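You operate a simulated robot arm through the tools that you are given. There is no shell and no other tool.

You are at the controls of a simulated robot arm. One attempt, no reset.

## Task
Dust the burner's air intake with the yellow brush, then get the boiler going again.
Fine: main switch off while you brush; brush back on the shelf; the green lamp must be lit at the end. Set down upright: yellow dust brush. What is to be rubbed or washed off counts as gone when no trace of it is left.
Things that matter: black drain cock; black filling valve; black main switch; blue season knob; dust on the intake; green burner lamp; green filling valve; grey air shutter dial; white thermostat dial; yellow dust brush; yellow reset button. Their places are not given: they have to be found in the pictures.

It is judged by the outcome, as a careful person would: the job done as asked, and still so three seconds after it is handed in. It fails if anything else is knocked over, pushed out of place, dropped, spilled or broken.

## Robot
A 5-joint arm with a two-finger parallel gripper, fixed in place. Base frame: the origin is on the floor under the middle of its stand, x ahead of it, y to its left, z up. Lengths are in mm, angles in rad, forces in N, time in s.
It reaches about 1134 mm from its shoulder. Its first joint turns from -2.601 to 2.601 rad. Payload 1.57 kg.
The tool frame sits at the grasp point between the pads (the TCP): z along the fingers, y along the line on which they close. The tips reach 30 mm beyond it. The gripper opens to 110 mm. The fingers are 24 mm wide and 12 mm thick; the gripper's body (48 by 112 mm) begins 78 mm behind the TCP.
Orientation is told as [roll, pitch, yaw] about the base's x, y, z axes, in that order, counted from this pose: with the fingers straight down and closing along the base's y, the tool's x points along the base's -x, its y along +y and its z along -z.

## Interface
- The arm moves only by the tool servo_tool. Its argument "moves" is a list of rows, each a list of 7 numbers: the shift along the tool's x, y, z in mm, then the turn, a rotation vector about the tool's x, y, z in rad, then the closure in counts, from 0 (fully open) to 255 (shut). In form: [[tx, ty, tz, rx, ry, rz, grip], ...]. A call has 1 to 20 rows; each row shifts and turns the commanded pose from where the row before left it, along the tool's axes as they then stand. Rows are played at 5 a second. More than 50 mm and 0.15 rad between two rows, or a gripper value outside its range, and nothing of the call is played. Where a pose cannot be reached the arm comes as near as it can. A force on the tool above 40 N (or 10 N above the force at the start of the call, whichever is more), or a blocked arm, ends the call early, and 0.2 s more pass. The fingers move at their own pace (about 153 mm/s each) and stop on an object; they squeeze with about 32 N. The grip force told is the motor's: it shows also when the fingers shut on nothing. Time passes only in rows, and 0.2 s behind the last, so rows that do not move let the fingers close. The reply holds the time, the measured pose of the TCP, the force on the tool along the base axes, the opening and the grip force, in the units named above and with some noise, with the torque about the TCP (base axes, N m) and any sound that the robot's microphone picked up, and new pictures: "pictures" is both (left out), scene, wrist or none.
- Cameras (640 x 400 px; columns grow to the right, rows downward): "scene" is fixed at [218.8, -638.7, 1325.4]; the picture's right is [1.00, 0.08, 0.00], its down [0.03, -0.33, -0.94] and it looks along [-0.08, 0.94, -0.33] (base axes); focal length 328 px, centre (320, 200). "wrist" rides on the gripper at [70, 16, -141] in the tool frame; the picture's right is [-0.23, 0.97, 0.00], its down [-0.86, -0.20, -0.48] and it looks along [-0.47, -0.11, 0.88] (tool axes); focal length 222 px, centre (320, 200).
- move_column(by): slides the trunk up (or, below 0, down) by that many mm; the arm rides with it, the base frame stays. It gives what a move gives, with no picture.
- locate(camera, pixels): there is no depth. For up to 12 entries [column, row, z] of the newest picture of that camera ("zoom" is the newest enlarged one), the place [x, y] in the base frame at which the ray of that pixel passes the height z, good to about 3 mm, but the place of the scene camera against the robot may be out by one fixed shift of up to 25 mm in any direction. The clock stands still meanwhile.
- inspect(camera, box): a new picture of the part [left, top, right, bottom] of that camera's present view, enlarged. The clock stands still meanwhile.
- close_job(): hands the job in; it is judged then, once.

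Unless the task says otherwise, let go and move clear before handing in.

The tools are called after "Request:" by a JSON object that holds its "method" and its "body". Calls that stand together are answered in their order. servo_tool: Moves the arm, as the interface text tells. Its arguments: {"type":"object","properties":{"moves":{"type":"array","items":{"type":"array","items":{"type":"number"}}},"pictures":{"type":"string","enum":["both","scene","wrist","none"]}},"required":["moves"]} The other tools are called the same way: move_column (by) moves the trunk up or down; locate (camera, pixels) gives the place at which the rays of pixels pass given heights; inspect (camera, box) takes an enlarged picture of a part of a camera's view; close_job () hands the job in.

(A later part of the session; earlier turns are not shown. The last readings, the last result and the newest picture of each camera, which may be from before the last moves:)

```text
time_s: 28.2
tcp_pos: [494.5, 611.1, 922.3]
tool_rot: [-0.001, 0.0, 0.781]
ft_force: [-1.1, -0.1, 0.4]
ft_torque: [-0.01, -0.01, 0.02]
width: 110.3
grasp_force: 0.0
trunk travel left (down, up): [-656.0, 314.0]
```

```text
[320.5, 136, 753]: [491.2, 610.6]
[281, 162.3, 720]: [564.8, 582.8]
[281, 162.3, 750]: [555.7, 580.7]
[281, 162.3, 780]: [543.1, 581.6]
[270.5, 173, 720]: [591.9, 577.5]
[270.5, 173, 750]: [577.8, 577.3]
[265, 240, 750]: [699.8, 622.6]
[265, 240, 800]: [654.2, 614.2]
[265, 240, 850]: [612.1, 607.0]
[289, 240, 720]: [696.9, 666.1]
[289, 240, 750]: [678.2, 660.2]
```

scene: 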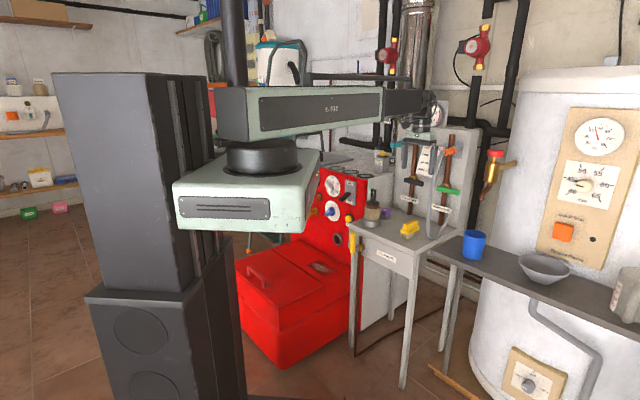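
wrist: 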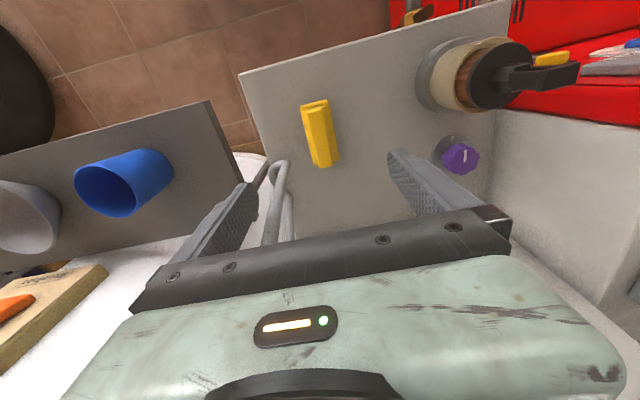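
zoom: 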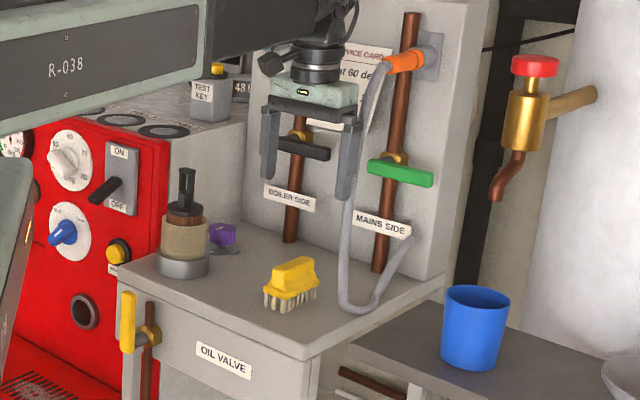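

Calibrated rays put the hose's front end near (556,581,746), rising close behind the gripper. I'll avoid it by narrowing the opening, tilting the tool back about 0.3 rad so the body leans toward the robot, and aligning the last 2° with the brush.

Request:
{"method": "servo_tool", "body": {"moves": [[0, 0, 0, 0, 0, 0.04, 90], [0, 0, 0, 0, -0.15, 0, 90], [0, 0, 0, 0, -0.15, 0, 90], [0, 0, 0, 0, 0, 0, 90]], "pictures": "both"}}

Request:
{"method": "inspect", "body": {"camera": "wrist", "box": [220, 60, 420, 220]}}

```text
time_s: 29.2
tcp_pos: [495.3, 610.5, 933.2]
tool_rot: [0.001, -0.3, 0.743]
ft_force: [-0.1, -0.5, 0.1]
ft_torque: [0.0, 0.0, 0.01]
width: 71.4
grasp_force: 0.1
out of reach, approached as far as the arm can: row 3
trunk travel left (down, up): [-656.0, 314.0]
```

scene: 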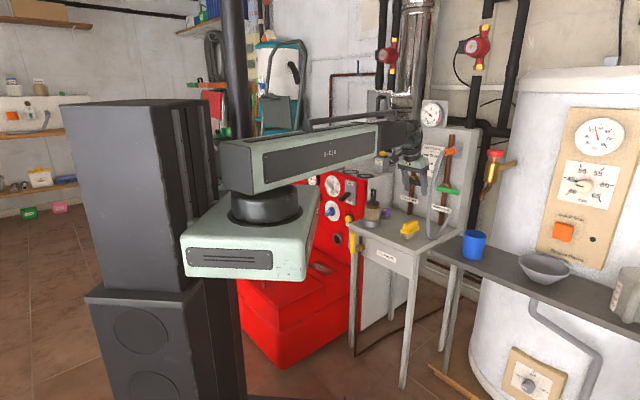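
wrist: 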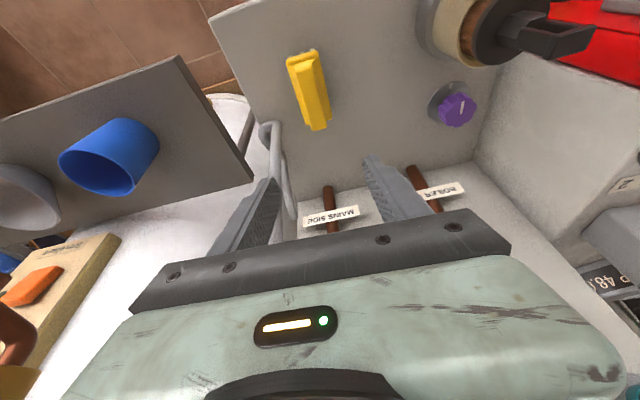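

```text
2.50 times, centred on (320, 140) of wrist
```

zoom: 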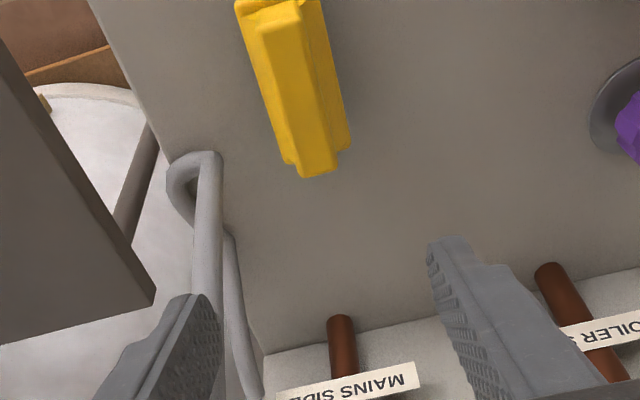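

Fingers are clear in front of the hose. I'll lower 80 mm and re-measure the brush.

Request:
{"method": "move_column", "body": {"by": -80}}

Request:
{"method": "servo_tool", "body": {"moves": [[0, 0, 0, 0, 0, 0, 90]], "pictures": "both"}}

Request:
{"method": "inspect", "body": {"camera": "wrist", "box": [220, 60, 420, 220]}}

Request:
{"method": "inspect", "body": {"camera": "scene", "box": [370, 140, 470, 260]}}

```text
time_s: 30.3
tcp_pos: [494.4, 609.2, 853.2]
tool_rot: [0.001, -0.299, 0.743]
ft_force: [0.3, 0.5, -0.5]
ft_torque: [0.01, 0.0, 0.03]
width: 71.2
grasp_force: 0.0
trunk travel left (down, up): [-576.0, 394.0]
```

```text
time_s: 30.7
tcp_pos: [495.1, 610.3, 854.0]
tool_rot: [-0.001, -0.297, 0.743]
ft_force: [0.2, -0.9, 0.3]
ft_torque: [-0.01, -0.02, -0.01]
width: 70.9
grasp_force: 0.0
trunk travel left (down, up): [-576.0, 394.0]
```

scene: 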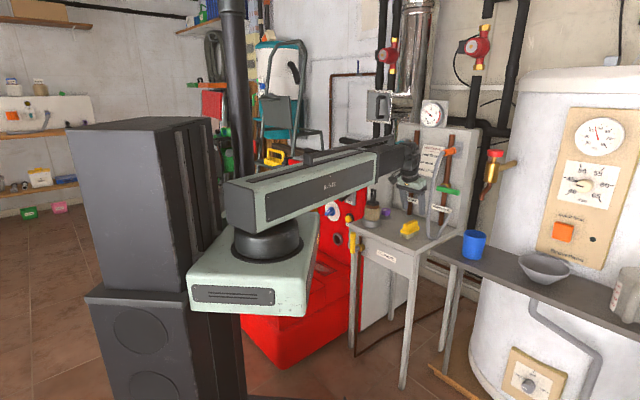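
wrist: 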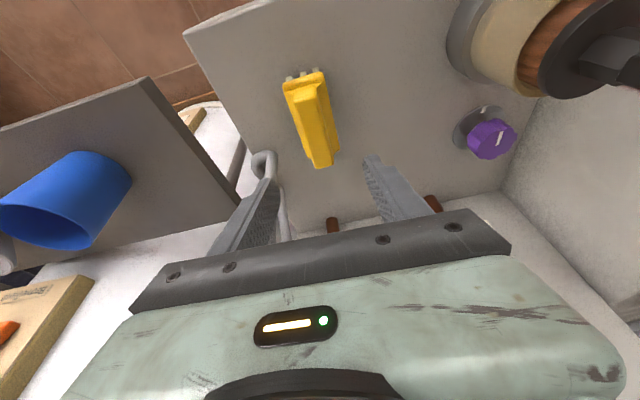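

```text
2.50 times, centred on (320, 140) of wrist
```

zoom: 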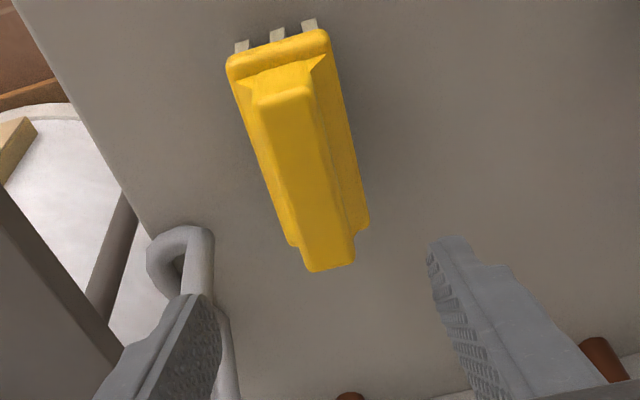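

```text
3.33 times, centred on (420, 200) of scene
```

zoom: 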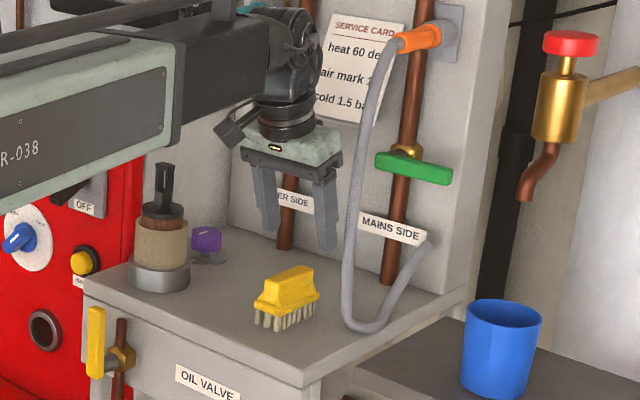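

The brush is centred between the fingers (ridge centre near (315,132)) and the hose is clear. I'll lower another 40 mm and compare again.

Request:
{"method": "move_column", "body": {"by": -40}}

Request:
{"method": "servo_tool", "body": {"moves": [[0, 0, 0, 0, 0, 0, 90]], "pictures": "both"}}

Request:
{"method": "inspect", "body": {"camera": "wrist", "box": [240, 60, 400, 220]}}

Request:
{"method": "inspect", "body": {"camera": "scene", "box": [385, 170, 445, 250]}}

```text
time_s: 31.6
tcp_pos: [494.8, 610.2, 813.5]
tool_rot: [0.001, -0.298, 0.744]
ft_force: [-0.4, -0.7, -0.1]
ft_torque: [-0.03, 0.0, 0.03]
width: 71.4
grasp_force: 0.1
trunk travel left (down, up): [-536.0, 434.0]
```

```text
time_s: 32.0
tcp_pos: [493.7, 610.3, 813.3]
tool_rot: [0.0, -0.3, 0.745]
ft_force: [-1.1, -0.1, 0.3]
ft_torque: [-0.01, 0.01, -0.01]
width: 71.0
grasp_force: 0.0
trunk travel left (down, up): [-536.0, 434.0]
```

scene: 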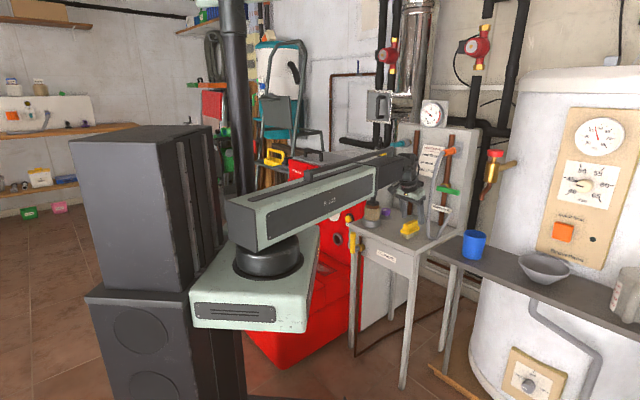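
wrist: 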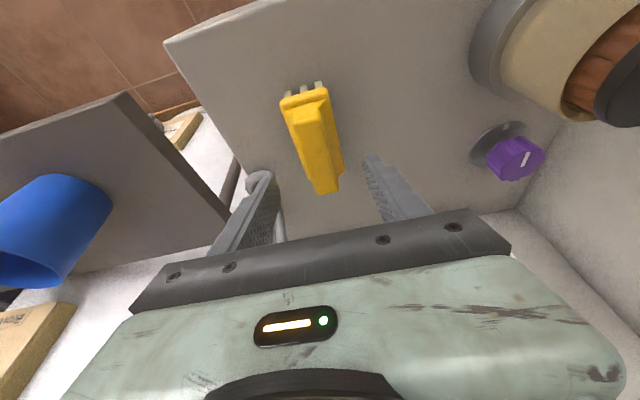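

```text
2.50 times, centred on (320, 140) of wrist
```

zoom: 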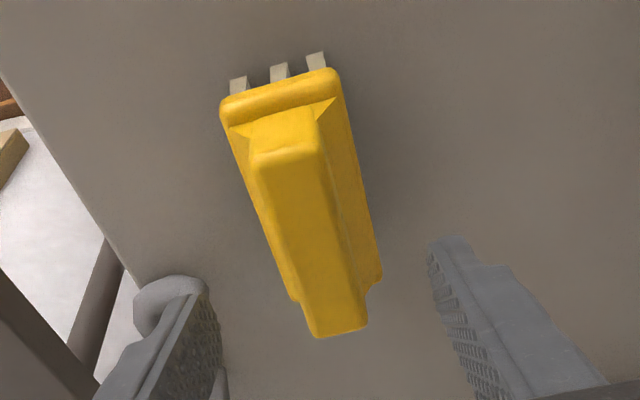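

```text
5.00 times, centred on (415, 210) of scene
```

zoom: 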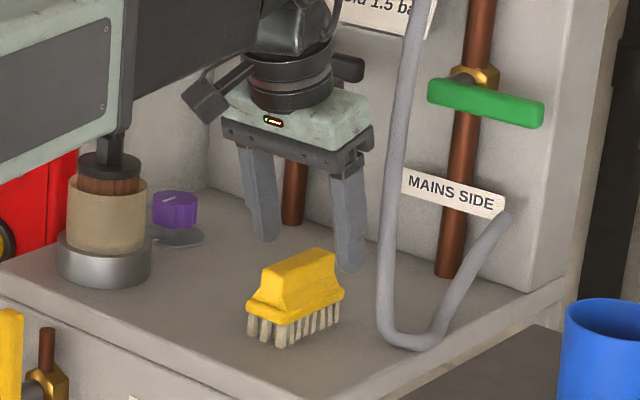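

The brush top is at about z≈778, flange ≈745, and shelf ≈716; the brush is centred laterally. I'll narrow the opening to 60 mm, shift 8 mm toward the robot, and lower so the tips pass the flange but stay clear of the shelf.

Request:
{"method": "servo_tool", "body": {"moves": [[7.6, 0.8, -2.4, 0, 0, 0, 116], [0, 0, 0, 0, 0, 0, 116]], "pictures": "none"}}

Request:
{"method": "move_column", "body": {"by": -30}}

Request:
{"method": "servo_tool", "body": {"moves": [[0, 0, 0, 0, 0, 0, 116]], "pictures": "both"}}

Request:
{"method": "inspect", "body": {"camera": "wrist", "box": [240, 90, 400, 250]}}

Request:
{"method": "inspect", "body": {"camera": "scene", "box": [385, 170, 445, 250]}}

```text
time_s: 32.6
tcp_pos: [488.2, 604.1, 812.3]
tool_rot: [-0.001, -0.297, 0.743]
ft_force: [-0.5, 0.3, 0.6]
ft_torque: [-0.01, -0.03, 0.0]
width: 59.8
grasp_force: 0.1
trunk travel left (down, up): [-536.0, 434.0]
```

```text
time_s: 33.3
tcp_pos: [487.0, 604.6, 782.1]
tool_rot: [0.001, -0.298, 0.743]
ft_force: [-0.3, -1.1, 0.3]
ft_torque: [-0.04, 0.02, -0.01]
width: 60.0
grasp_force: 0.0
trunk travel left (down, up): [-506.0, 464.0]
```

```text
time_s: 33.7
tcp_pos: [486.1, 605.5, 782.7]
tool_rot: [0.001, -0.298, 0.743]
ft_force: [0.0, -0.4, 0.2]
ft_torque: [0.02, 0.0, -0.03]
width: 60.0
grasp_force: 0.1
trunk travel left (down, up): [-506.0, 464.0]
```

scene: 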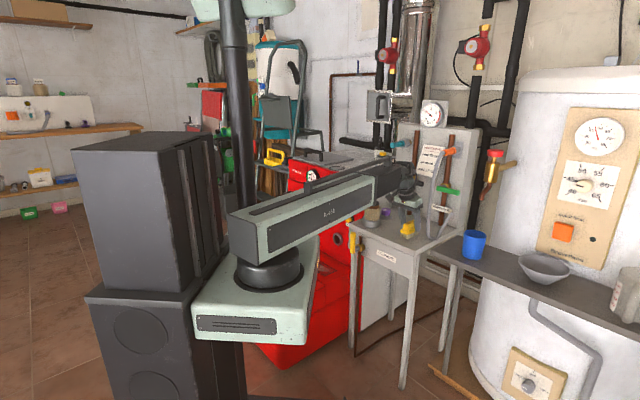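
wrist: 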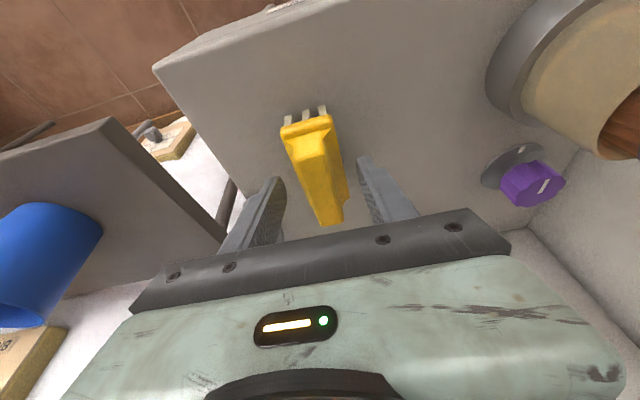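

```text
2.50 times, centred on (320, 170) of wrist
```

zoom: 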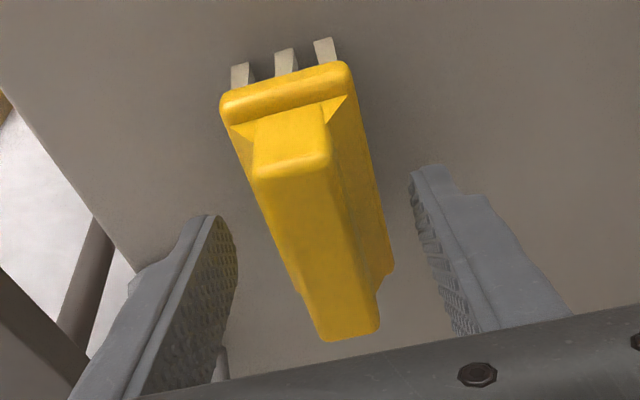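

```text
5.00 times, centred on (415, 210) of scene
```

zoom: 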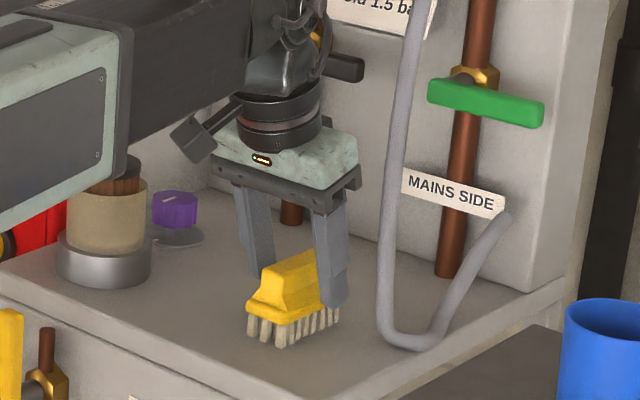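

The fingers straddle the brush evenly (wrist (272,195) and (365,170)), tips at z≈752. I'll lower 15 mm more and check.

Request:
{"method": "move_column", "body": {"by": -15}}

Request:
{"method": "servo_tool", "body": {"moves": [[0, 0, 0, 0, 0, 0, 116]], "pictures": "both"}}

Request:
{"method": "inspect", "body": {"camera": "wrist", "box": [240, 90, 400, 250]}}

Request:
{"method": "inspect", "body": {"camera": "scene", "box": [390, 200, 430, 250]}}

```text
time_s: 34.3
tcp_pos: [487.6, 604.5, 767.5]
tool_rot: [0.0, -0.299, 0.744]
ft_force: [1.1, 0.4, 0.1]
ft_torque: [-0.02, 0.01, -0.01]
width: 60.0
grasp_force: 0.0
trunk travel left (down, up): [-491.0, 479.0]
```

```text
time_s: 34.7
tcp_pos: [486.4, 605.8, 767.6]
tool_rot: [-0.001, -0.299, 0.744]
ft_force: [-0.5, 0.6, 0.1]
ft_torque: [0.01, 0.0, 0.0]
width: 59.9
grasp_force: 0.1
trunk travel left (down, up): [-491.0, 479.0]
```

scene: 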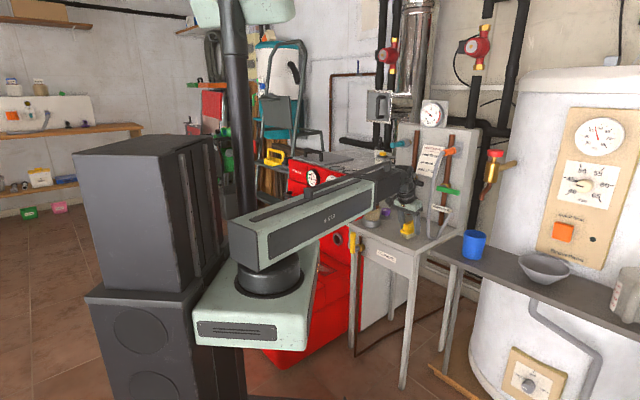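
wrist: 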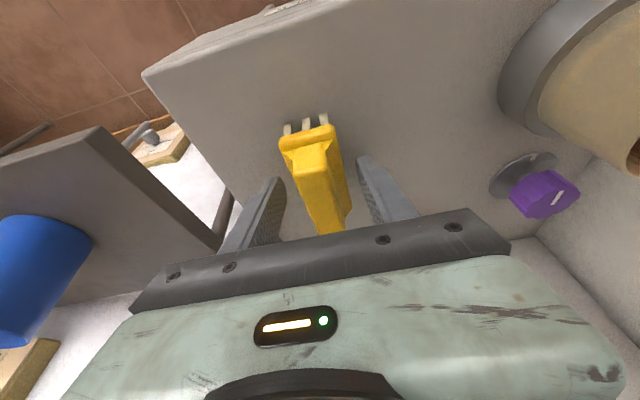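

```text
2.50 times, centred on (320, 170) of wrist
```

zoom: 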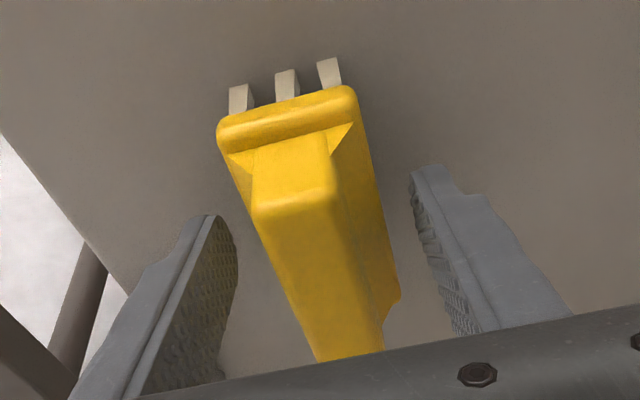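

```text
8.00 times, centred on (410, 225) of scene
```

zoom: 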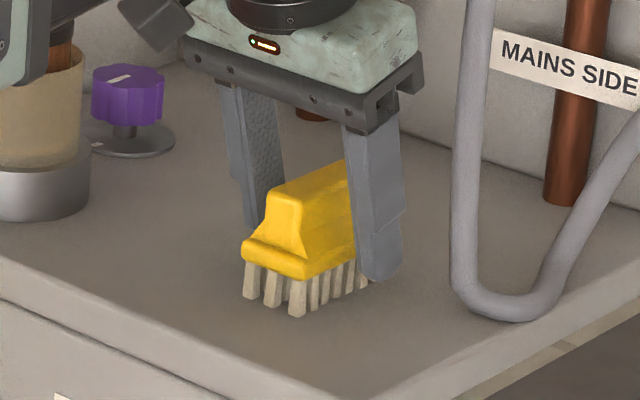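

The fingertips reach just below the flange and are about 12 mm above the shelf, with the hose clear. Closing the gripper now.

Request:
{"method": "servo_tool", "body": {"moves": [[0, 0, 0, 0, 0, 0, 150], [0, 0, 0, 0, 0, 0, 200], [0, 0, 0, 0, 0, 0, 255], [0, 0, 0, 0, 0, 0, 255]], "pictures": "both"}}

Request:
{"method": "inspect", "body": {"camera": "scene", "box": [390, 200, 430, 250]}}

Request:
{"method": "inspect", "body": {"camera": "wrist", "box": [240, 90, 400, 250]}}

```text
time_s: 35.7
tcp_pos: [486.5, 606.5, 767.7]
tool_rot: [0.0, -0.299, 0.742]
ft_force: [0.0, 0.8, 0.0]
ft_torque: [0.03, -0.09, -0.02]
width: 39.2
grasp_force: 32.5
trunk travel left (down, up): [-491.0, 479.0]
```

scene: 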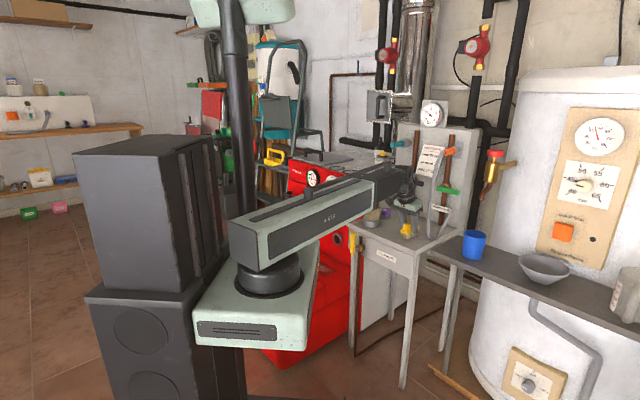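
wrist: 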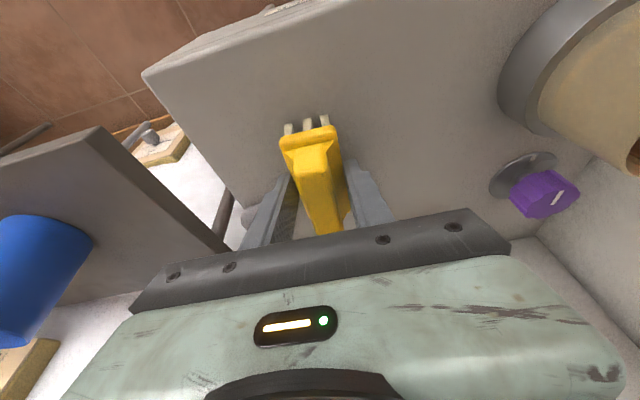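

```text
8.00 times, centred on (410, 225) of scene
```

zoom: 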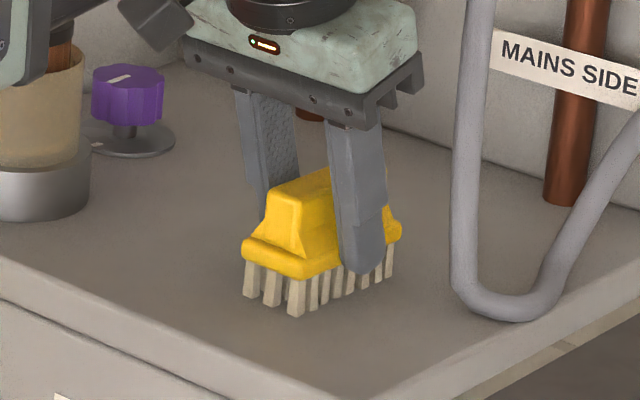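

```text
2.50 times, centred on (320, 170) of wrist
```

zoom: 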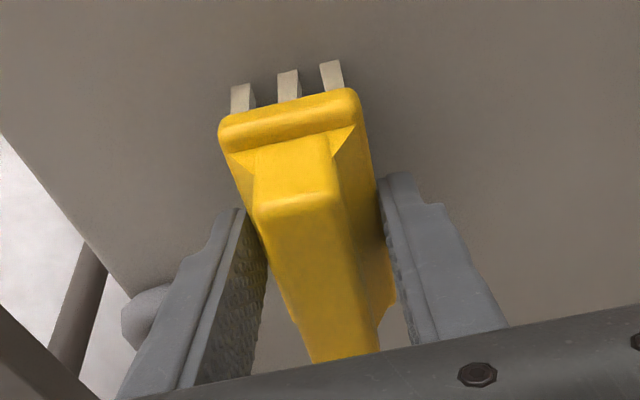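

The brush is held firmly (39.2 mm, 32 N). I'll lift it off the shelf 150 mm and check.

Request:
{"method": "move_column", "body": {"by": 150}}

Request:
{"method": "servo_tool", "body": {"moves": [[23.9, 0, -7.4, 0, 0, 0, 255], [23.9, 0, -7.4, 0, 0, 0, 255], [23.9, 0, -7.4, 0, 0, 0, 255], [23.9, 0, -7.4, 0, 0, 0, 255]], "pictures": "both"}}

Request:
{"method": "inspect", "body": {"camera": "wrist", "box": [240, 90, 400, 250]}}

```text
time_s: 37.5
tcp_pos: [488.6, 604.8, 918.3]
tool_rot: [0.0, -0.299, 0.745]
ft_force: [-0.3, 0.0, -0.4]
ft_torque: [-0.01, -0.01, -0.03]
width: 39.3
grasp_force: 31.8
trunk travel left (down, up): [-641.0, 329.0]
```

```text
time_s: 38.5
tcp_pos: [412.4, 536.6, 918.7]
tool_rot: [0.0, -0.302, 0.745]
ft_force: [-0.6, 0.6, -0.5]
ft_torque: [-0.01, 0.0, 0.01]
width: 39.1
grasp_force: 32.0
trunk travel left (down, up): [-641.0, 329.0]
```

scene: 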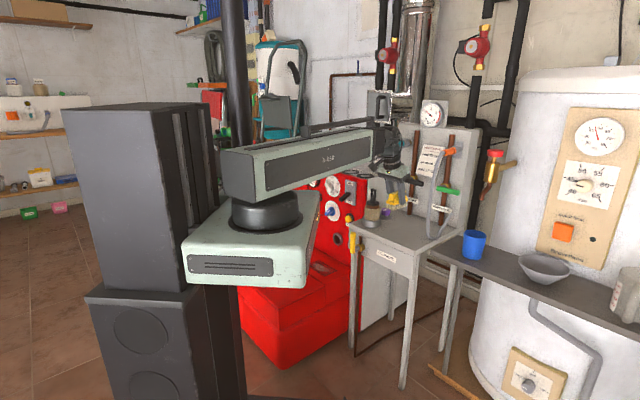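
wrist: 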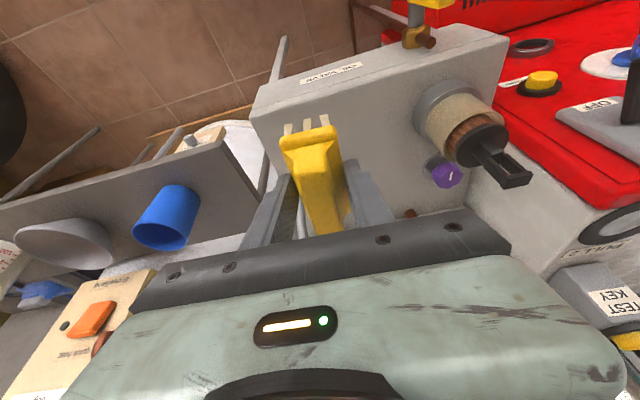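

```text
2.50 times, centred on (320, 170) of wrist
```

zoom: 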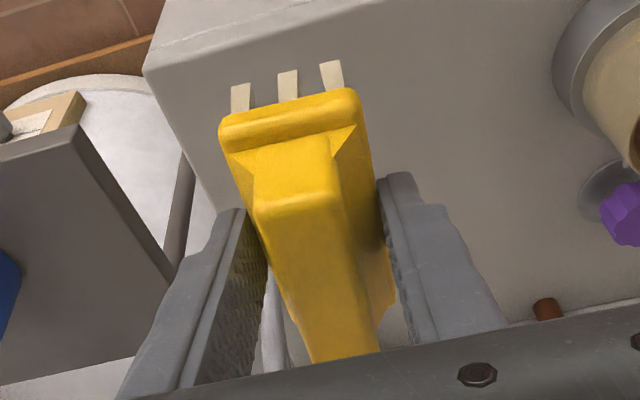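

The brush is steady in the grip. I'll retract past the shelf edge, then sweep sideways in front of the boiler to a point near the grille, staying high.

Request:
{"method": "servo_tool", "body": {"moves": [[35.3, 0, -10.9, 0, 0, 0, 255], [35.3, 0, -10.9, 0, 0, 0, 255], [35.3, 0, -10.9, 0, 0, 0, 255], [1.6, 41.4, -0.5, 0, 0, 0, 255], [1.6, 41.4, -0.5, 0, 0, 0, 255], [1.6, 41.4, -0.5, 0, 0, 0, 255], [1.6, 41.4, -0.5, 0, 0, 0, 255], [1.6, 41.4, -0.5, 0, 0, 0, 255], [1.6, 41.4, -0.5, 0, 0, 0, 255], [1.6, 41.4, -0.5, 0, 0, 0, 255], [1.6, 41.4, -0.5, 0, 0, 0, 255], [1.6, 41.4, -0.5, 0, 0, 0, 255], [1.6, 41.4, -0.5, 0, 0, 0, 255], [0, 0, 0, 0, 0, 0, 255]], "pictures": "both"}}

```text
time_s: 41.5
tcp_pos: [67.6, 796.8, 919.1]
tool_rot: [-0.001, -0.3, 0.743]
ft_force: [0.3, 0.2, -0.7]
ft_torque: [-0.02, -0.03, 0.03]
width: 39.2
grasp_force: 31.8
out of reach, approached as far as the arm can: row 2, 3, 13
trunk travel left (down, up): [-641.0, 329.0]
```

scene: 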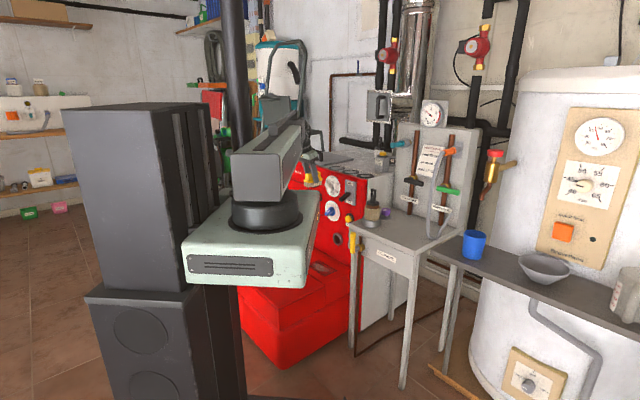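
wrist: 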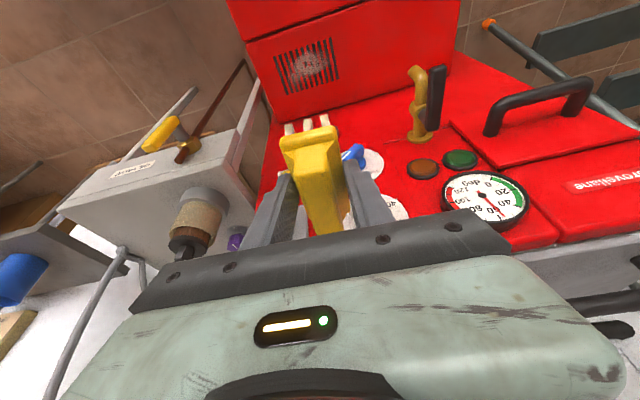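

The brush is now at c≈611, in front of the boiler, with the grille visible at (307,70). I'll enlarge the grille, lower the trunk 300 mm, and enlarge it again to triangulate its height.

Request:
{"method": "inspect", "body": {"camera": "wrist", "box": [230, 0, 390, 130]}}

Request:
{"method": "move_column", "body": {"by": -300}}

Request:
{"method": "servo_tool", "body": {"moves": [[0, 0, 0, 0, 0, 0, 255]], "pictures": "both"}}

Request:
{"method": "inspect", "body": {"camera": "wrist", "box": [230, 0, 390, 130]}}

```text
3.08 times, centred on (310, 65) of wrist
```

zoom: 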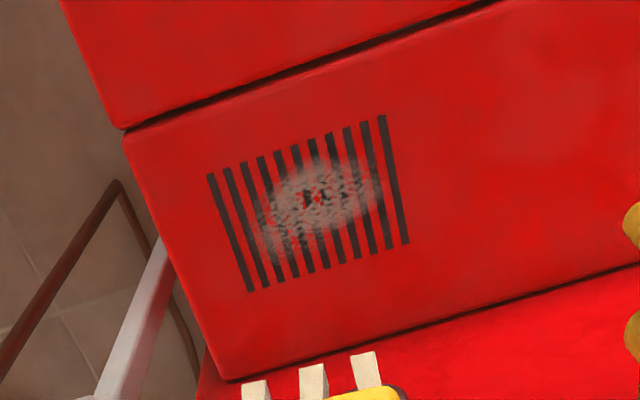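

```text
time_s: 44.5
tcp_pos: [66.9, 796.7, 618.4]
tool_rot: [0.0, -0.299, 0.743]
ft_force: [-0.7, -0.6, -0.2]
ft_torque: [-0.04, 0.0, 0.0]
width: 39.1
grasp_force: 32.0
trunk travel left (down, up): [-341.0, 629.0]
```

```text
time_s: 44.9
tcp_pos: [68.5, 796.1, 617.6]
tool_rot: [0.0, -0.297, 0.744]
ft_force: [0.0, -0.1, -1.3]
ft_torque: [-0.03, 0.0, 0.0]
width: 39.2
grasp_force: 32.3
trunk travel left (down, up): [-341.0, 629.0]
```

scene: 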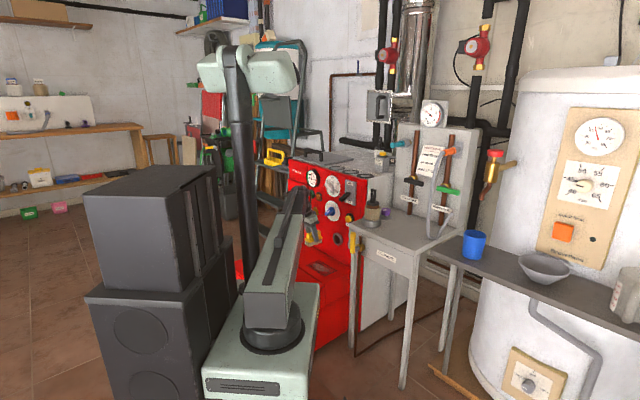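
wrist: 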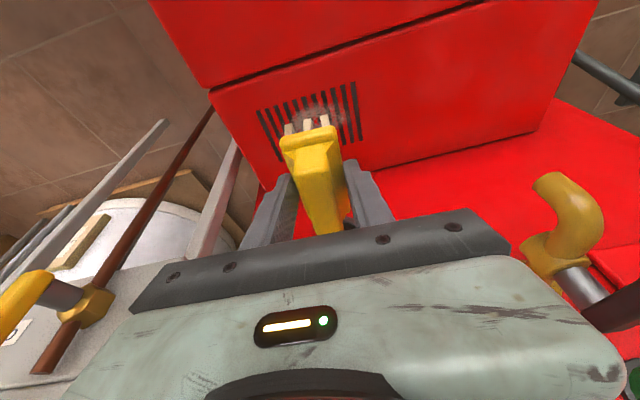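

```text
3.08 times, centred on (310, 65) of wrist
```

zoom: 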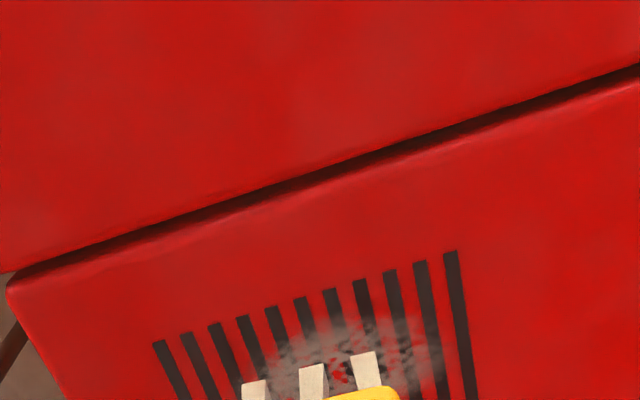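

Both views agree: grille top at z≈419, spanning c≈615–705 and s≈-571 to -435 (in the 45° frame). I'll align to 45°, move to just beyond its left end, and lower toward the hood.

Request:
{"method": "servo_tool", "body": {"moves": [[0, 0, 0, -0.0124, 0, -0.0401, 255], [-15.8, 37.5, 4.9, 0, 0, 0, 255], [-15.8, 37.5, 4.9, 0, 0, 0, 255], [0, 0, 0, 0, 0, 0, 255]], "pictures": "none"}}

Request:
{"method": "move_column", "body": {"by": -125}}

Request:
{"method": "servo_tool", "body": {"moves": [[0, 0, 0, 0, 0, 0, 255]], "pictures": "both"}}

Request:
{"method": "inspect", "body": {"camera": "wrist", "box": [200, 60, 440, 230]}}

Request:
{"method": "inspect", "body": {"camera": "scene", "box": [270, 200, 370, 300]}}

```text
time_s: 45.9
tcp_pos: [37.2, 874.9, 617.4]
tool_rot: [0.001, -0.298, 0.785]
ft_force: [0.3, -0.5, -0.5]
ft_torque: [0.02, -0.02, -0.02]
width: 39.3
grasp_force: 32.0
out of reach, approached as far as the arm can: row 2
trunk travel left (down, up): [-341.0, 629.0]
```

```text
time_s: 47.4
tcp_pos: [37.5, 874.7, 492.9]
tool_rot: [-0.002, -0.297, 0.785]
ft_force: [-0.6, -0.2, -0.2]
ft_torque: [-0.01, 0.02, 0.02]
width: 39.0
grasp_force: 32.3
trunk travel left (down, up): [-216.0, 754.0]
```

```text
time_s: 47.8
tcp_pos: [37.3, 874.9, 492.8]
tool_rot: [0.0, -0.298, 0.786]
ft_force: [0.2, 0.6, -0.9]
ft_torque: [0.0, -0.01, -0.02]
width: 39.2
grasp_force: 32.0
trunk travel left (down, up): [-216.0, 754.0]
```

scene: 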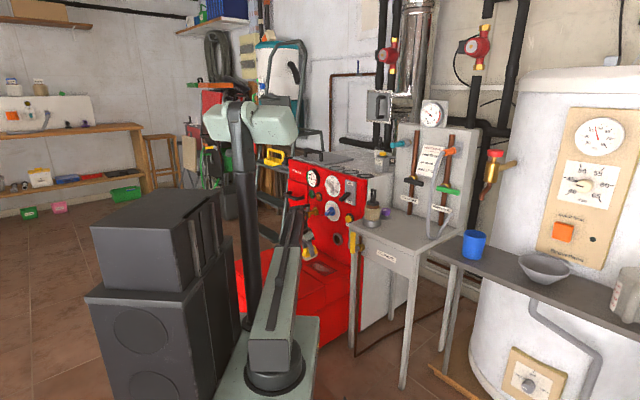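
wrist: 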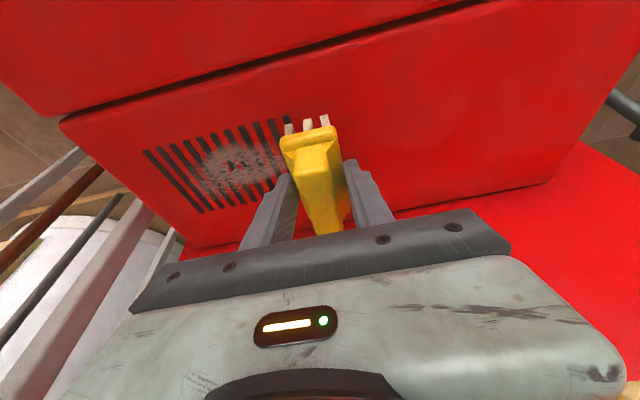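

```text
2.35 times, centred on (320, 145) of wrist
```

zoom: 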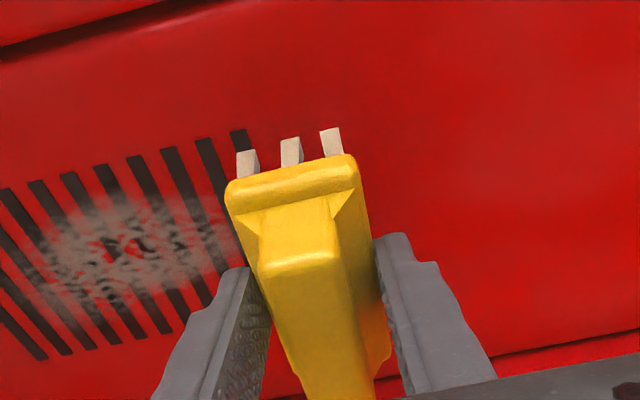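

```text
4.00 times, centred on (320, 250) of scene
```

zoom: 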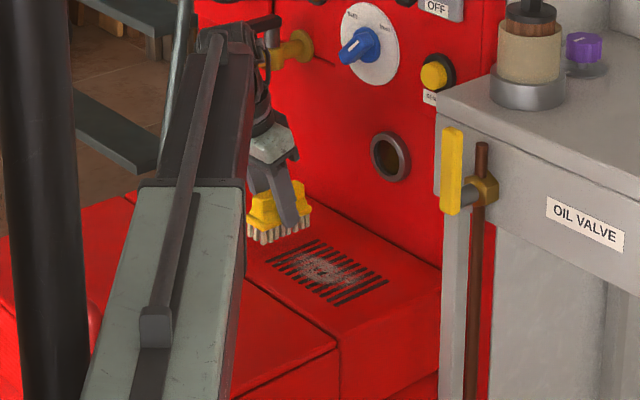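

The brush is left of the grille (bristles at (305,125), about 20 mm above the hood), well clear of the drain cock. I'll lower in small steps until I feel contact.

Request:
{"method": "move_column", "body": {"by": -14}}

Request:
{"method": "move_column", "body": {"by": -3}}

Request:
{"method": "move_column", "body": {"by": -2}}

```text
time_s: 48.5
tcp_pos: [39.0, 873.5, 479.5]
tool_rot: [0.001, -0.298, 0.786]
ft_force: [0.1, -0.3, -1.5]
ft_torque: [0.01, 0.01, 0.03]
width: 39.0
grasp_force: 31.4
trunk travel left (down, up): [-202.0, 768.0]
```

```text
time_s: 49.0
tcp_pos: [38.0, 874.4, 476.9]
tool_rot: [0.0, -0.3, 0.787]
ft_force: [-0.7, 0.0, -0.9]
ft_torque: [-0.04, 0.01, 0.02]
width: 39.3
grasp_force: 31.8
trunk travel left (down, up): [-199.0, 771.0]
```

```text
time_s: 49.5
tcp_pos: [38.4, 874.3, 473.6]
tool_rot: [0.0, -0.298, 0.786]
ft_force: [0.1, -0.7, -0.6]
ft_torque: [0.01, -0.02, 0.0]
width: 39.3
grasp_force: 32.7
trunk travel left (down, up): [-197.0, 773.0]
```

Request:
{"method": "servo_tool", "body": {"moves": [[0, 0, 0, 0, 0, 0, 255]], "pictures": "both"}}

Request:
{"method": "inspect", "body": {"camera": "wrist", "box": [270, 90, 350, 150]}}

Request:
{"method": "inspect", "body": {"camera": "scene", "box": [320, 240, 350, 270]}}

Request:
{"method": "inspect", "body": {"camera": "scene", "box": [290, 235, 350, 285]}}

```text
time_s: 49.9
tcp_pos: [37.3, 874.0, 473.7]
tool_rot: [0.002, -0.299, 0.784]
ft_force: [-0.2, -0.7, -1.0]
ft_torque: [0.0, 0.01, -0.03]
width: 39.2
grasp_force: 32.2
trunk travel left (down, up): [-197.0, 773.0]
```

scene: 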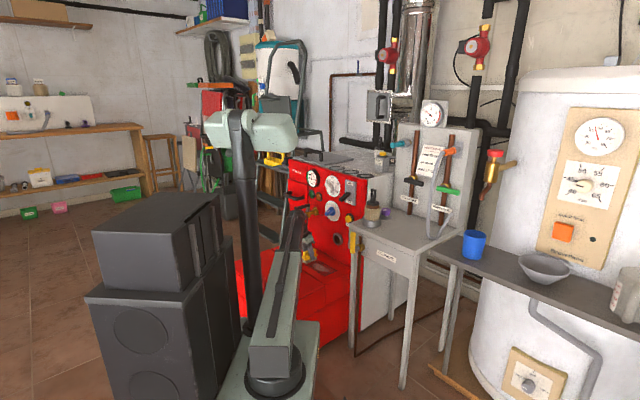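
wrist: 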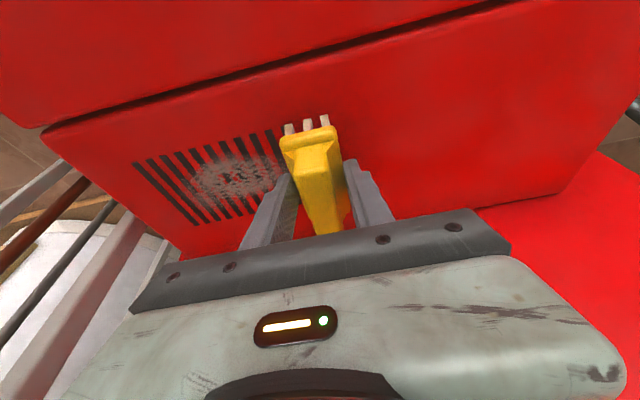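

```text
6.67 times, centred on (310, 120) of wrist
```

zoom: 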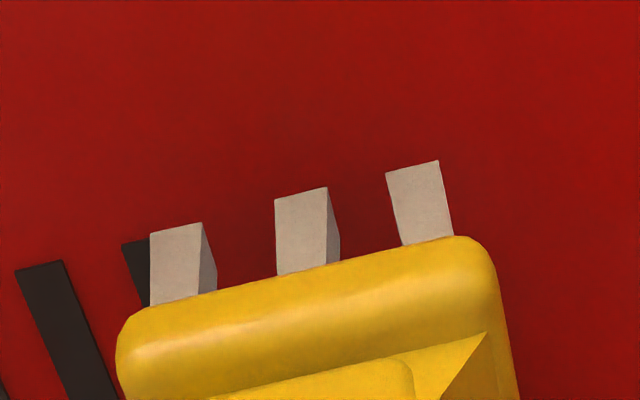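

```text
13.33 times, centred on (335, 255) of scene
```

zoom: 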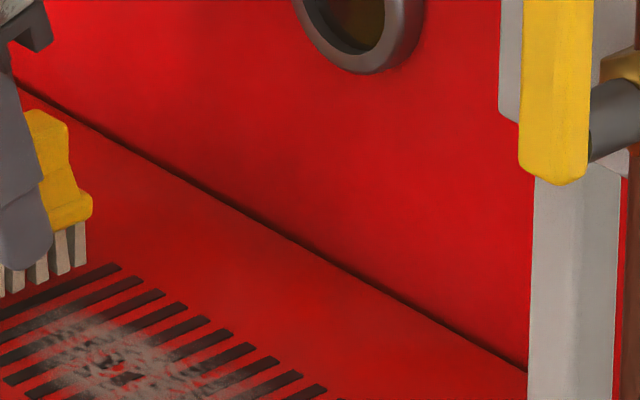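

```text
8.00 times, centred on (320, 260) of scene
```

zoom: 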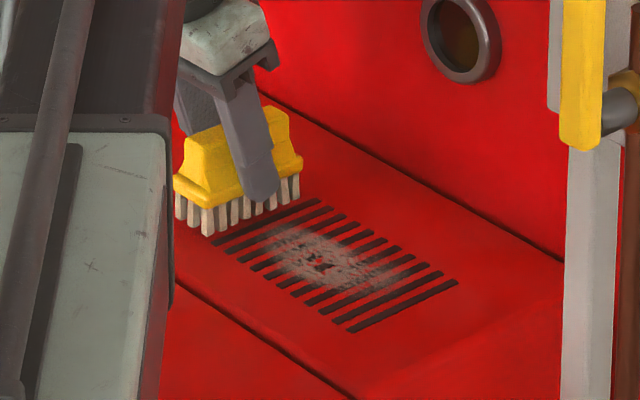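

The bristles are only a few mm above the hood; no contact force yet. I'll keep lowering by 2 mm at a time.

Request:
{"method": "move_column", "body": {"by": -2}}

Request:
{"method": "move_column", "body": {"by": -2}}

Request:
{"method": "move_column", "body": {"by": -2}}

```text
time_s: 50.4
tcp_pos: [38.7, 873.8, 472.4]
tool_rot: [0.0, -0.297, 0.787]
ft_force: [-0.4, -0.9, -0.9]
ft_torque: [0.0, -0.02, 0.01]
width: 39.1
grasp_force: 31.6
trunk travel left (down, up): [-195.0, 775.0]
```

```text
time_s: 50.9
tcp_pos: [38.3, 874.7, 469.8]
tool_rot: [-0.001, -0.299, 0.786]
ft_force: [0.5, -0.3, -1.6]
ft_torque: [0.03, 0.01, 0.02]
width: 39.0
grasp_force: 31.7
trunk travel left (down, up): [-193.0, 777.0]
```

```text
time_s: 51.5
tcp_pos: [37.4, 874.4, 468.3]
tool_rot: [0.0, -0.297, 0.786]
ft_force: [-0.3, 0.2, 2.4]
ft_torque: [0.07, -0.11, -0.01]
width: 39.1
grasp_force: 31.9
trunk travel left (down, up): [-191.0, 779.0]
```

Contact: force z rose to +2.4 N at TCP z=468. I'll sweep across the grille in 15 mm steps with light pressure.

Request:
{"method": "servo_tool", "body": {"moves": [[0, -15, 0, 0, 0, 0, 255], [0, -15, 0, 0, 0, 0, 255], [0, -15, 0, 0, 0, 0, 255], [0, -15, 0, 0, 0, 0, 255], [0, -15, 0, 0, 0, 0, 255], [0, -15, 0, 0, 0, 0, 255], [0, -15, 0, 0, 0, 0, 255], [0, -15, 0, 0, 0, 0, 255], [0, -15, 0, 0, 0, 0, 255], [0, -15, 0, 0, 0, 0, 255], [0, -15, 0, 0, 0, 0, 255], [0, -12, 0, 0, 0, 0, 255]], "pictures": "both"}}

Request:
{"method": "inspect", "body": {"camera": "scene", "box": [290, 235, 370, 285]}}

Request:
{"method": "inspect", "body": {"camera": "wrist", "box": [280, 60, 520, 230]}}

```text
time_s: 54.0
tcp_pos: [164.0, 750.3, 467.4]
tool_rot: [0.0, -0.299, 0.784]
ft_force: [-0.8, -0.1, 0.9]
ft_torque: [-0.01, 0.01, -0.04]
width: 39.4
grasp_force: 32.0
trunk travel left (down, up): [-191.0, 779.0]
```

scene: 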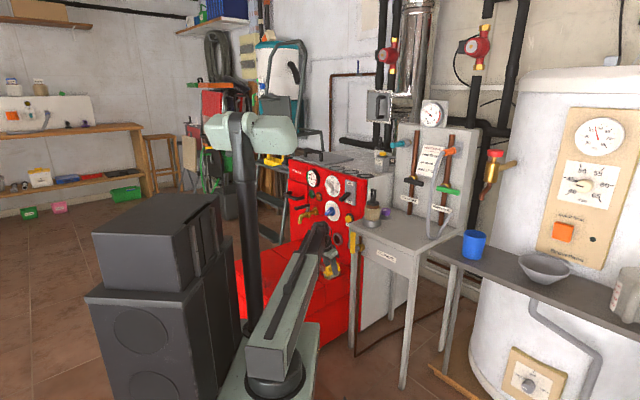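
wrist: 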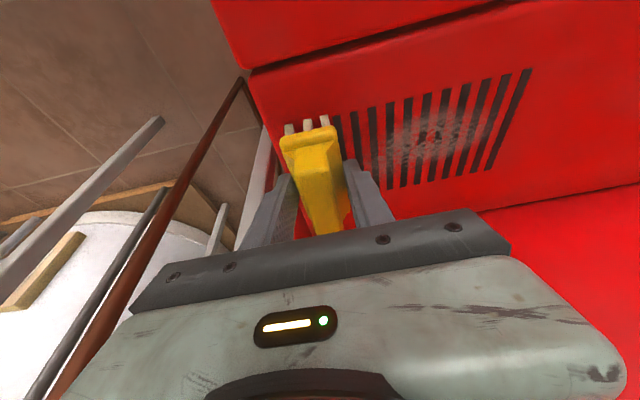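

```text
8.00 times, centred on (330, 260) of scene
```

zoom: 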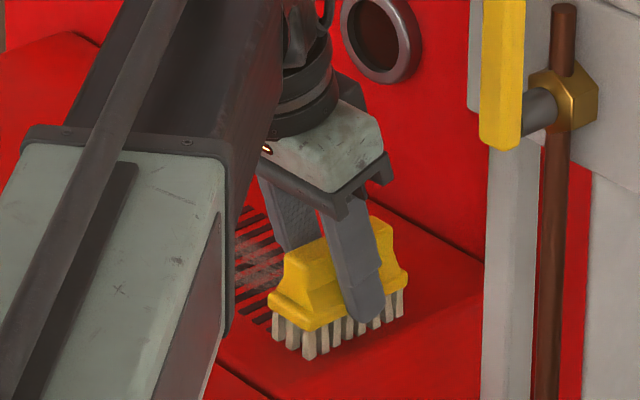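

```text
2.35 times, centred on (400, 145) of wrist
```

zoom: 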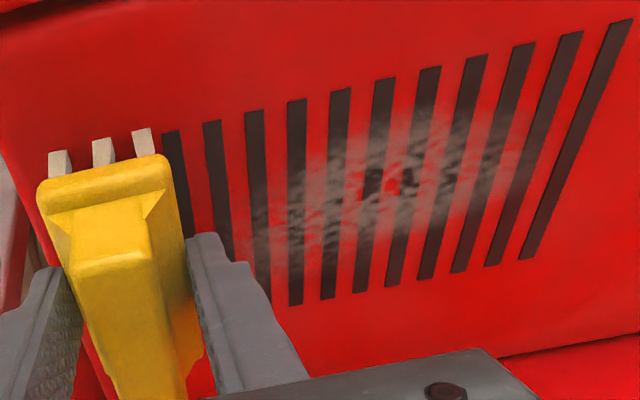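

The first sweep visibly thinned the dust, but some remains at (430,140). I'll add 1 mm of pressure and do back-and-forth sweeps.

Request:
{"method": "move_column", "body": {"by": -1}}

Request:
{"method": "servo_tool", "body": {"moves": [[-3.8, 17, 1.2, 0, 0, 0, 255], [0, 18, 0, 0, 0, 0, 255], [0, 18, 0, 0, 0, 0, 255], [0, 18, 0, 0, 0, 0, 255], [0, 18, 0, 0, 0, 0, 255], [0, 18, 0, 0, 0, 0, 255], [0, 18, 0, 0, 0, 0, 255], [0, 18, 0, 0, 0, 0, 255], [0, 18, 0, 0, 0, 0, 255], [0, 16, 0, 0, 0, 0, 255], [-5.7, -17, 1.8, 0, 0, 0, 255], [0, -18, 0, 0, 0, 0, 255], [0, -18, 0, 0, 0, 0, 255], [0, -18, 0, 0, 0, 0, 255], [0, -18, 0, 0, 0, 0, 255], [0, -18, 0, 0, 0, 0, 255], [0, -18, 0, 0, 0, 0, 255], [0, -18, 0, 0, 0, 0, 255], [0, -18, 0, 0, 0, 0, 255], [0, -16, 0, 0, 0, 0, 255]], "pictures": "both"}}

Request:
{"method": "inspect", "body": {"camera": "wrist", "box": [280, 60, 520, 230]}}

```text
time_s: 54.6
tcp_pos: [163.0, 749.7, 467.4]
tool_rot: [0.001, -0.301, 0.785]
ft_force: [0.7, 0.4, 14.6]
ft_torque: [-0.15, 0.05, 0.03]
width: 38.8
grasp_force: 31.7
trunk travel left (down, up): [-190.0, 780.0]
```

```text
time_s: 58.8
tcp_pos: [170.3, 756.6, 467.8]
tool_rot: [0.0, -0.298, 0.784]
ft_force: [-3.4, 2.7, 15.0]
ft_torque: [0.12, 0.0, -0.06]
width: 39.0
grasp_force: 32.4
trunk travel left (down, up): [-190.0, 780.0]
```

scene: 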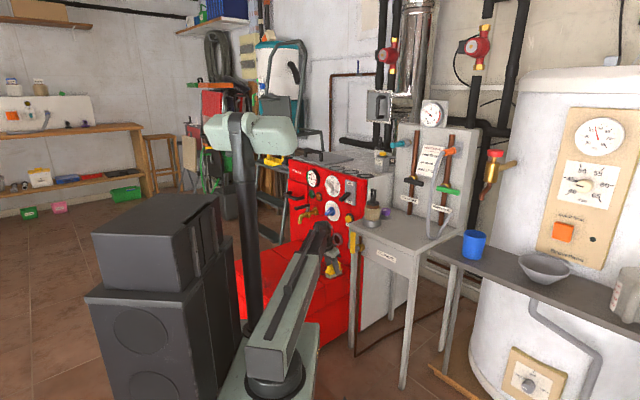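
wrist: 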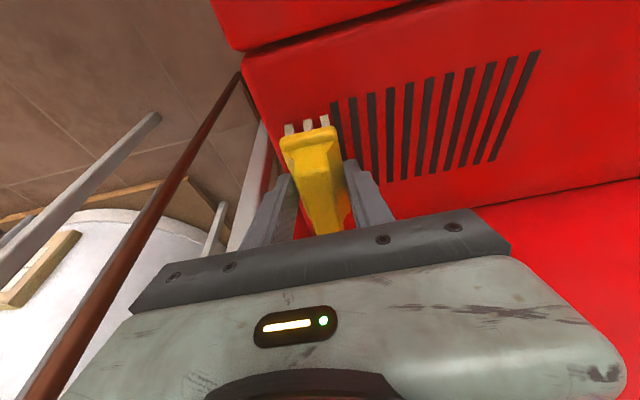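

```text
2.35 times, centred on (400, 145) of wrist
```

zoom: 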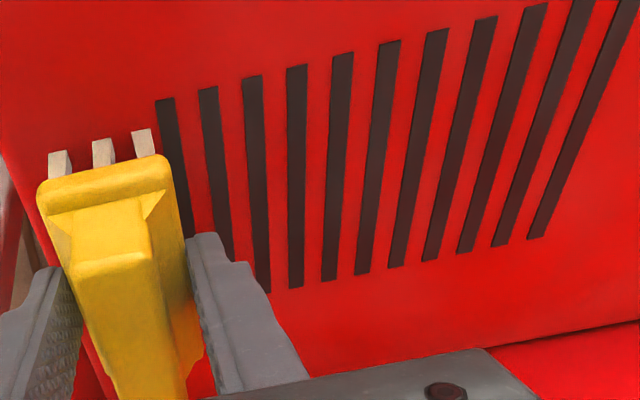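

The grille looks clean now with no grey left at (430,130). For certainty I'll ease the pressure slightly and do one more round trip covering both edges.

Request:
{"method": "move_column", "body": {"by": 0.5}}

Request:
{"method": "servo_tool", "body": {"moves": [[0, 17, 0, 0, 0, 0, 255], [0, 18, 0, 0, 0, 0, 255], [0, 18, 0, 0, 0, 0, 255], [0, 18, 0, 0, 0, 0, 255], [0, 18, 0, 0, 0, 0, 255], [0, 18, 0, 0, 0, 0, 255], [0, 18, 0, 0, 0, 0, 255], [0, 18, 0, 0, 0, 0, 255], [0, 18, 0, 0, 0, 0, 255], [0, 16, 0, 0, 0, 0, 255], [14.3, -17, -4.4, 0, 0, 0, 255], [0, -18, 0, 0, 0, 0, 255], [0, -18, 0, 0, 0, 0, 255], [0, -18, 0, 0, 0, 0, 255], [0, -18, 0, 0, 0, 0, 255], [0, -18, 0, 0, 0, 0, 255], [0, -18, 0, 0, 0, 0, 255], [0, -18, 0, 0, 0, 0, 255], [0, -18, 0, 0, 0, 0, 255], [0, -16, 0, 0, 0, 0, 255]], "pictures": "both"}}

Request:
{"method": "inspect", "body": {"camera": "wrist", "box": [310, 60, 520, 200]}}

```text
time_s: 59.3
tcp_pos: [171.4, 756.3, 468.9]
tool_rot: [-0.001, -0.298, 0.785]
ft_force: [0.0, 0.9, 8.0]
ft_torque: [0.24, -0.17, 0.04]
width: 39.0
grasp_force: 32.1
trunk travel left (down, up): [-190.0, 780.0]
```

```text
time_s: 63.5
tcp_pos: [162.0, 745.2, 467.9]
tool_rot: [0.001, -0.298, 0.786]
ft_force: [-1.2, 0.9, 3.5]
ft_torque: [-0.12, 0.13, -0.03]
width: 39.1
grasp_force: 31.8
trunk travel left (down, up): [-190.0, 780.0]
```

scene: 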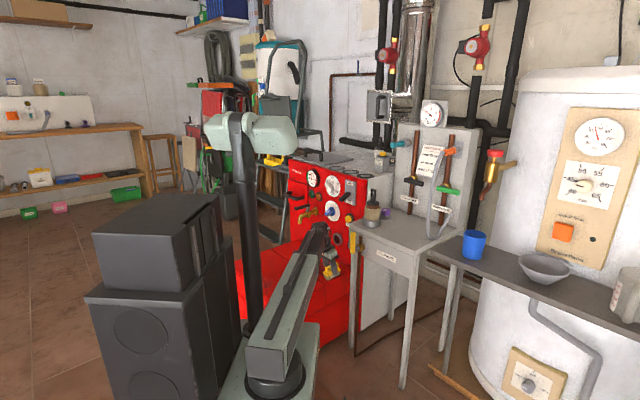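
wrist: 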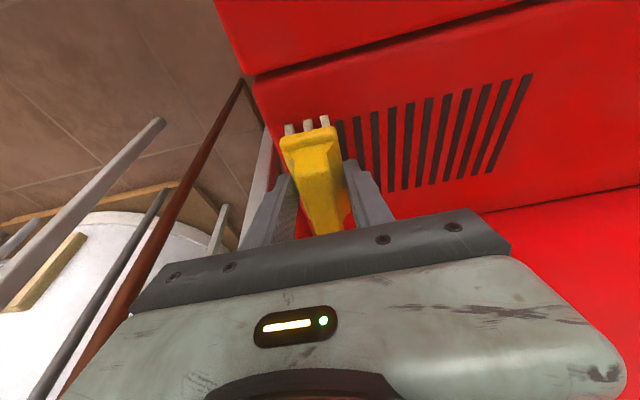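

```text
2.86 times, centred on (415, 130) of wrist
```

zoom: 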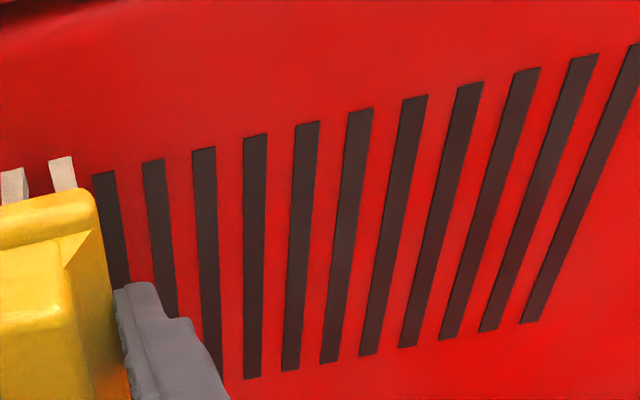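

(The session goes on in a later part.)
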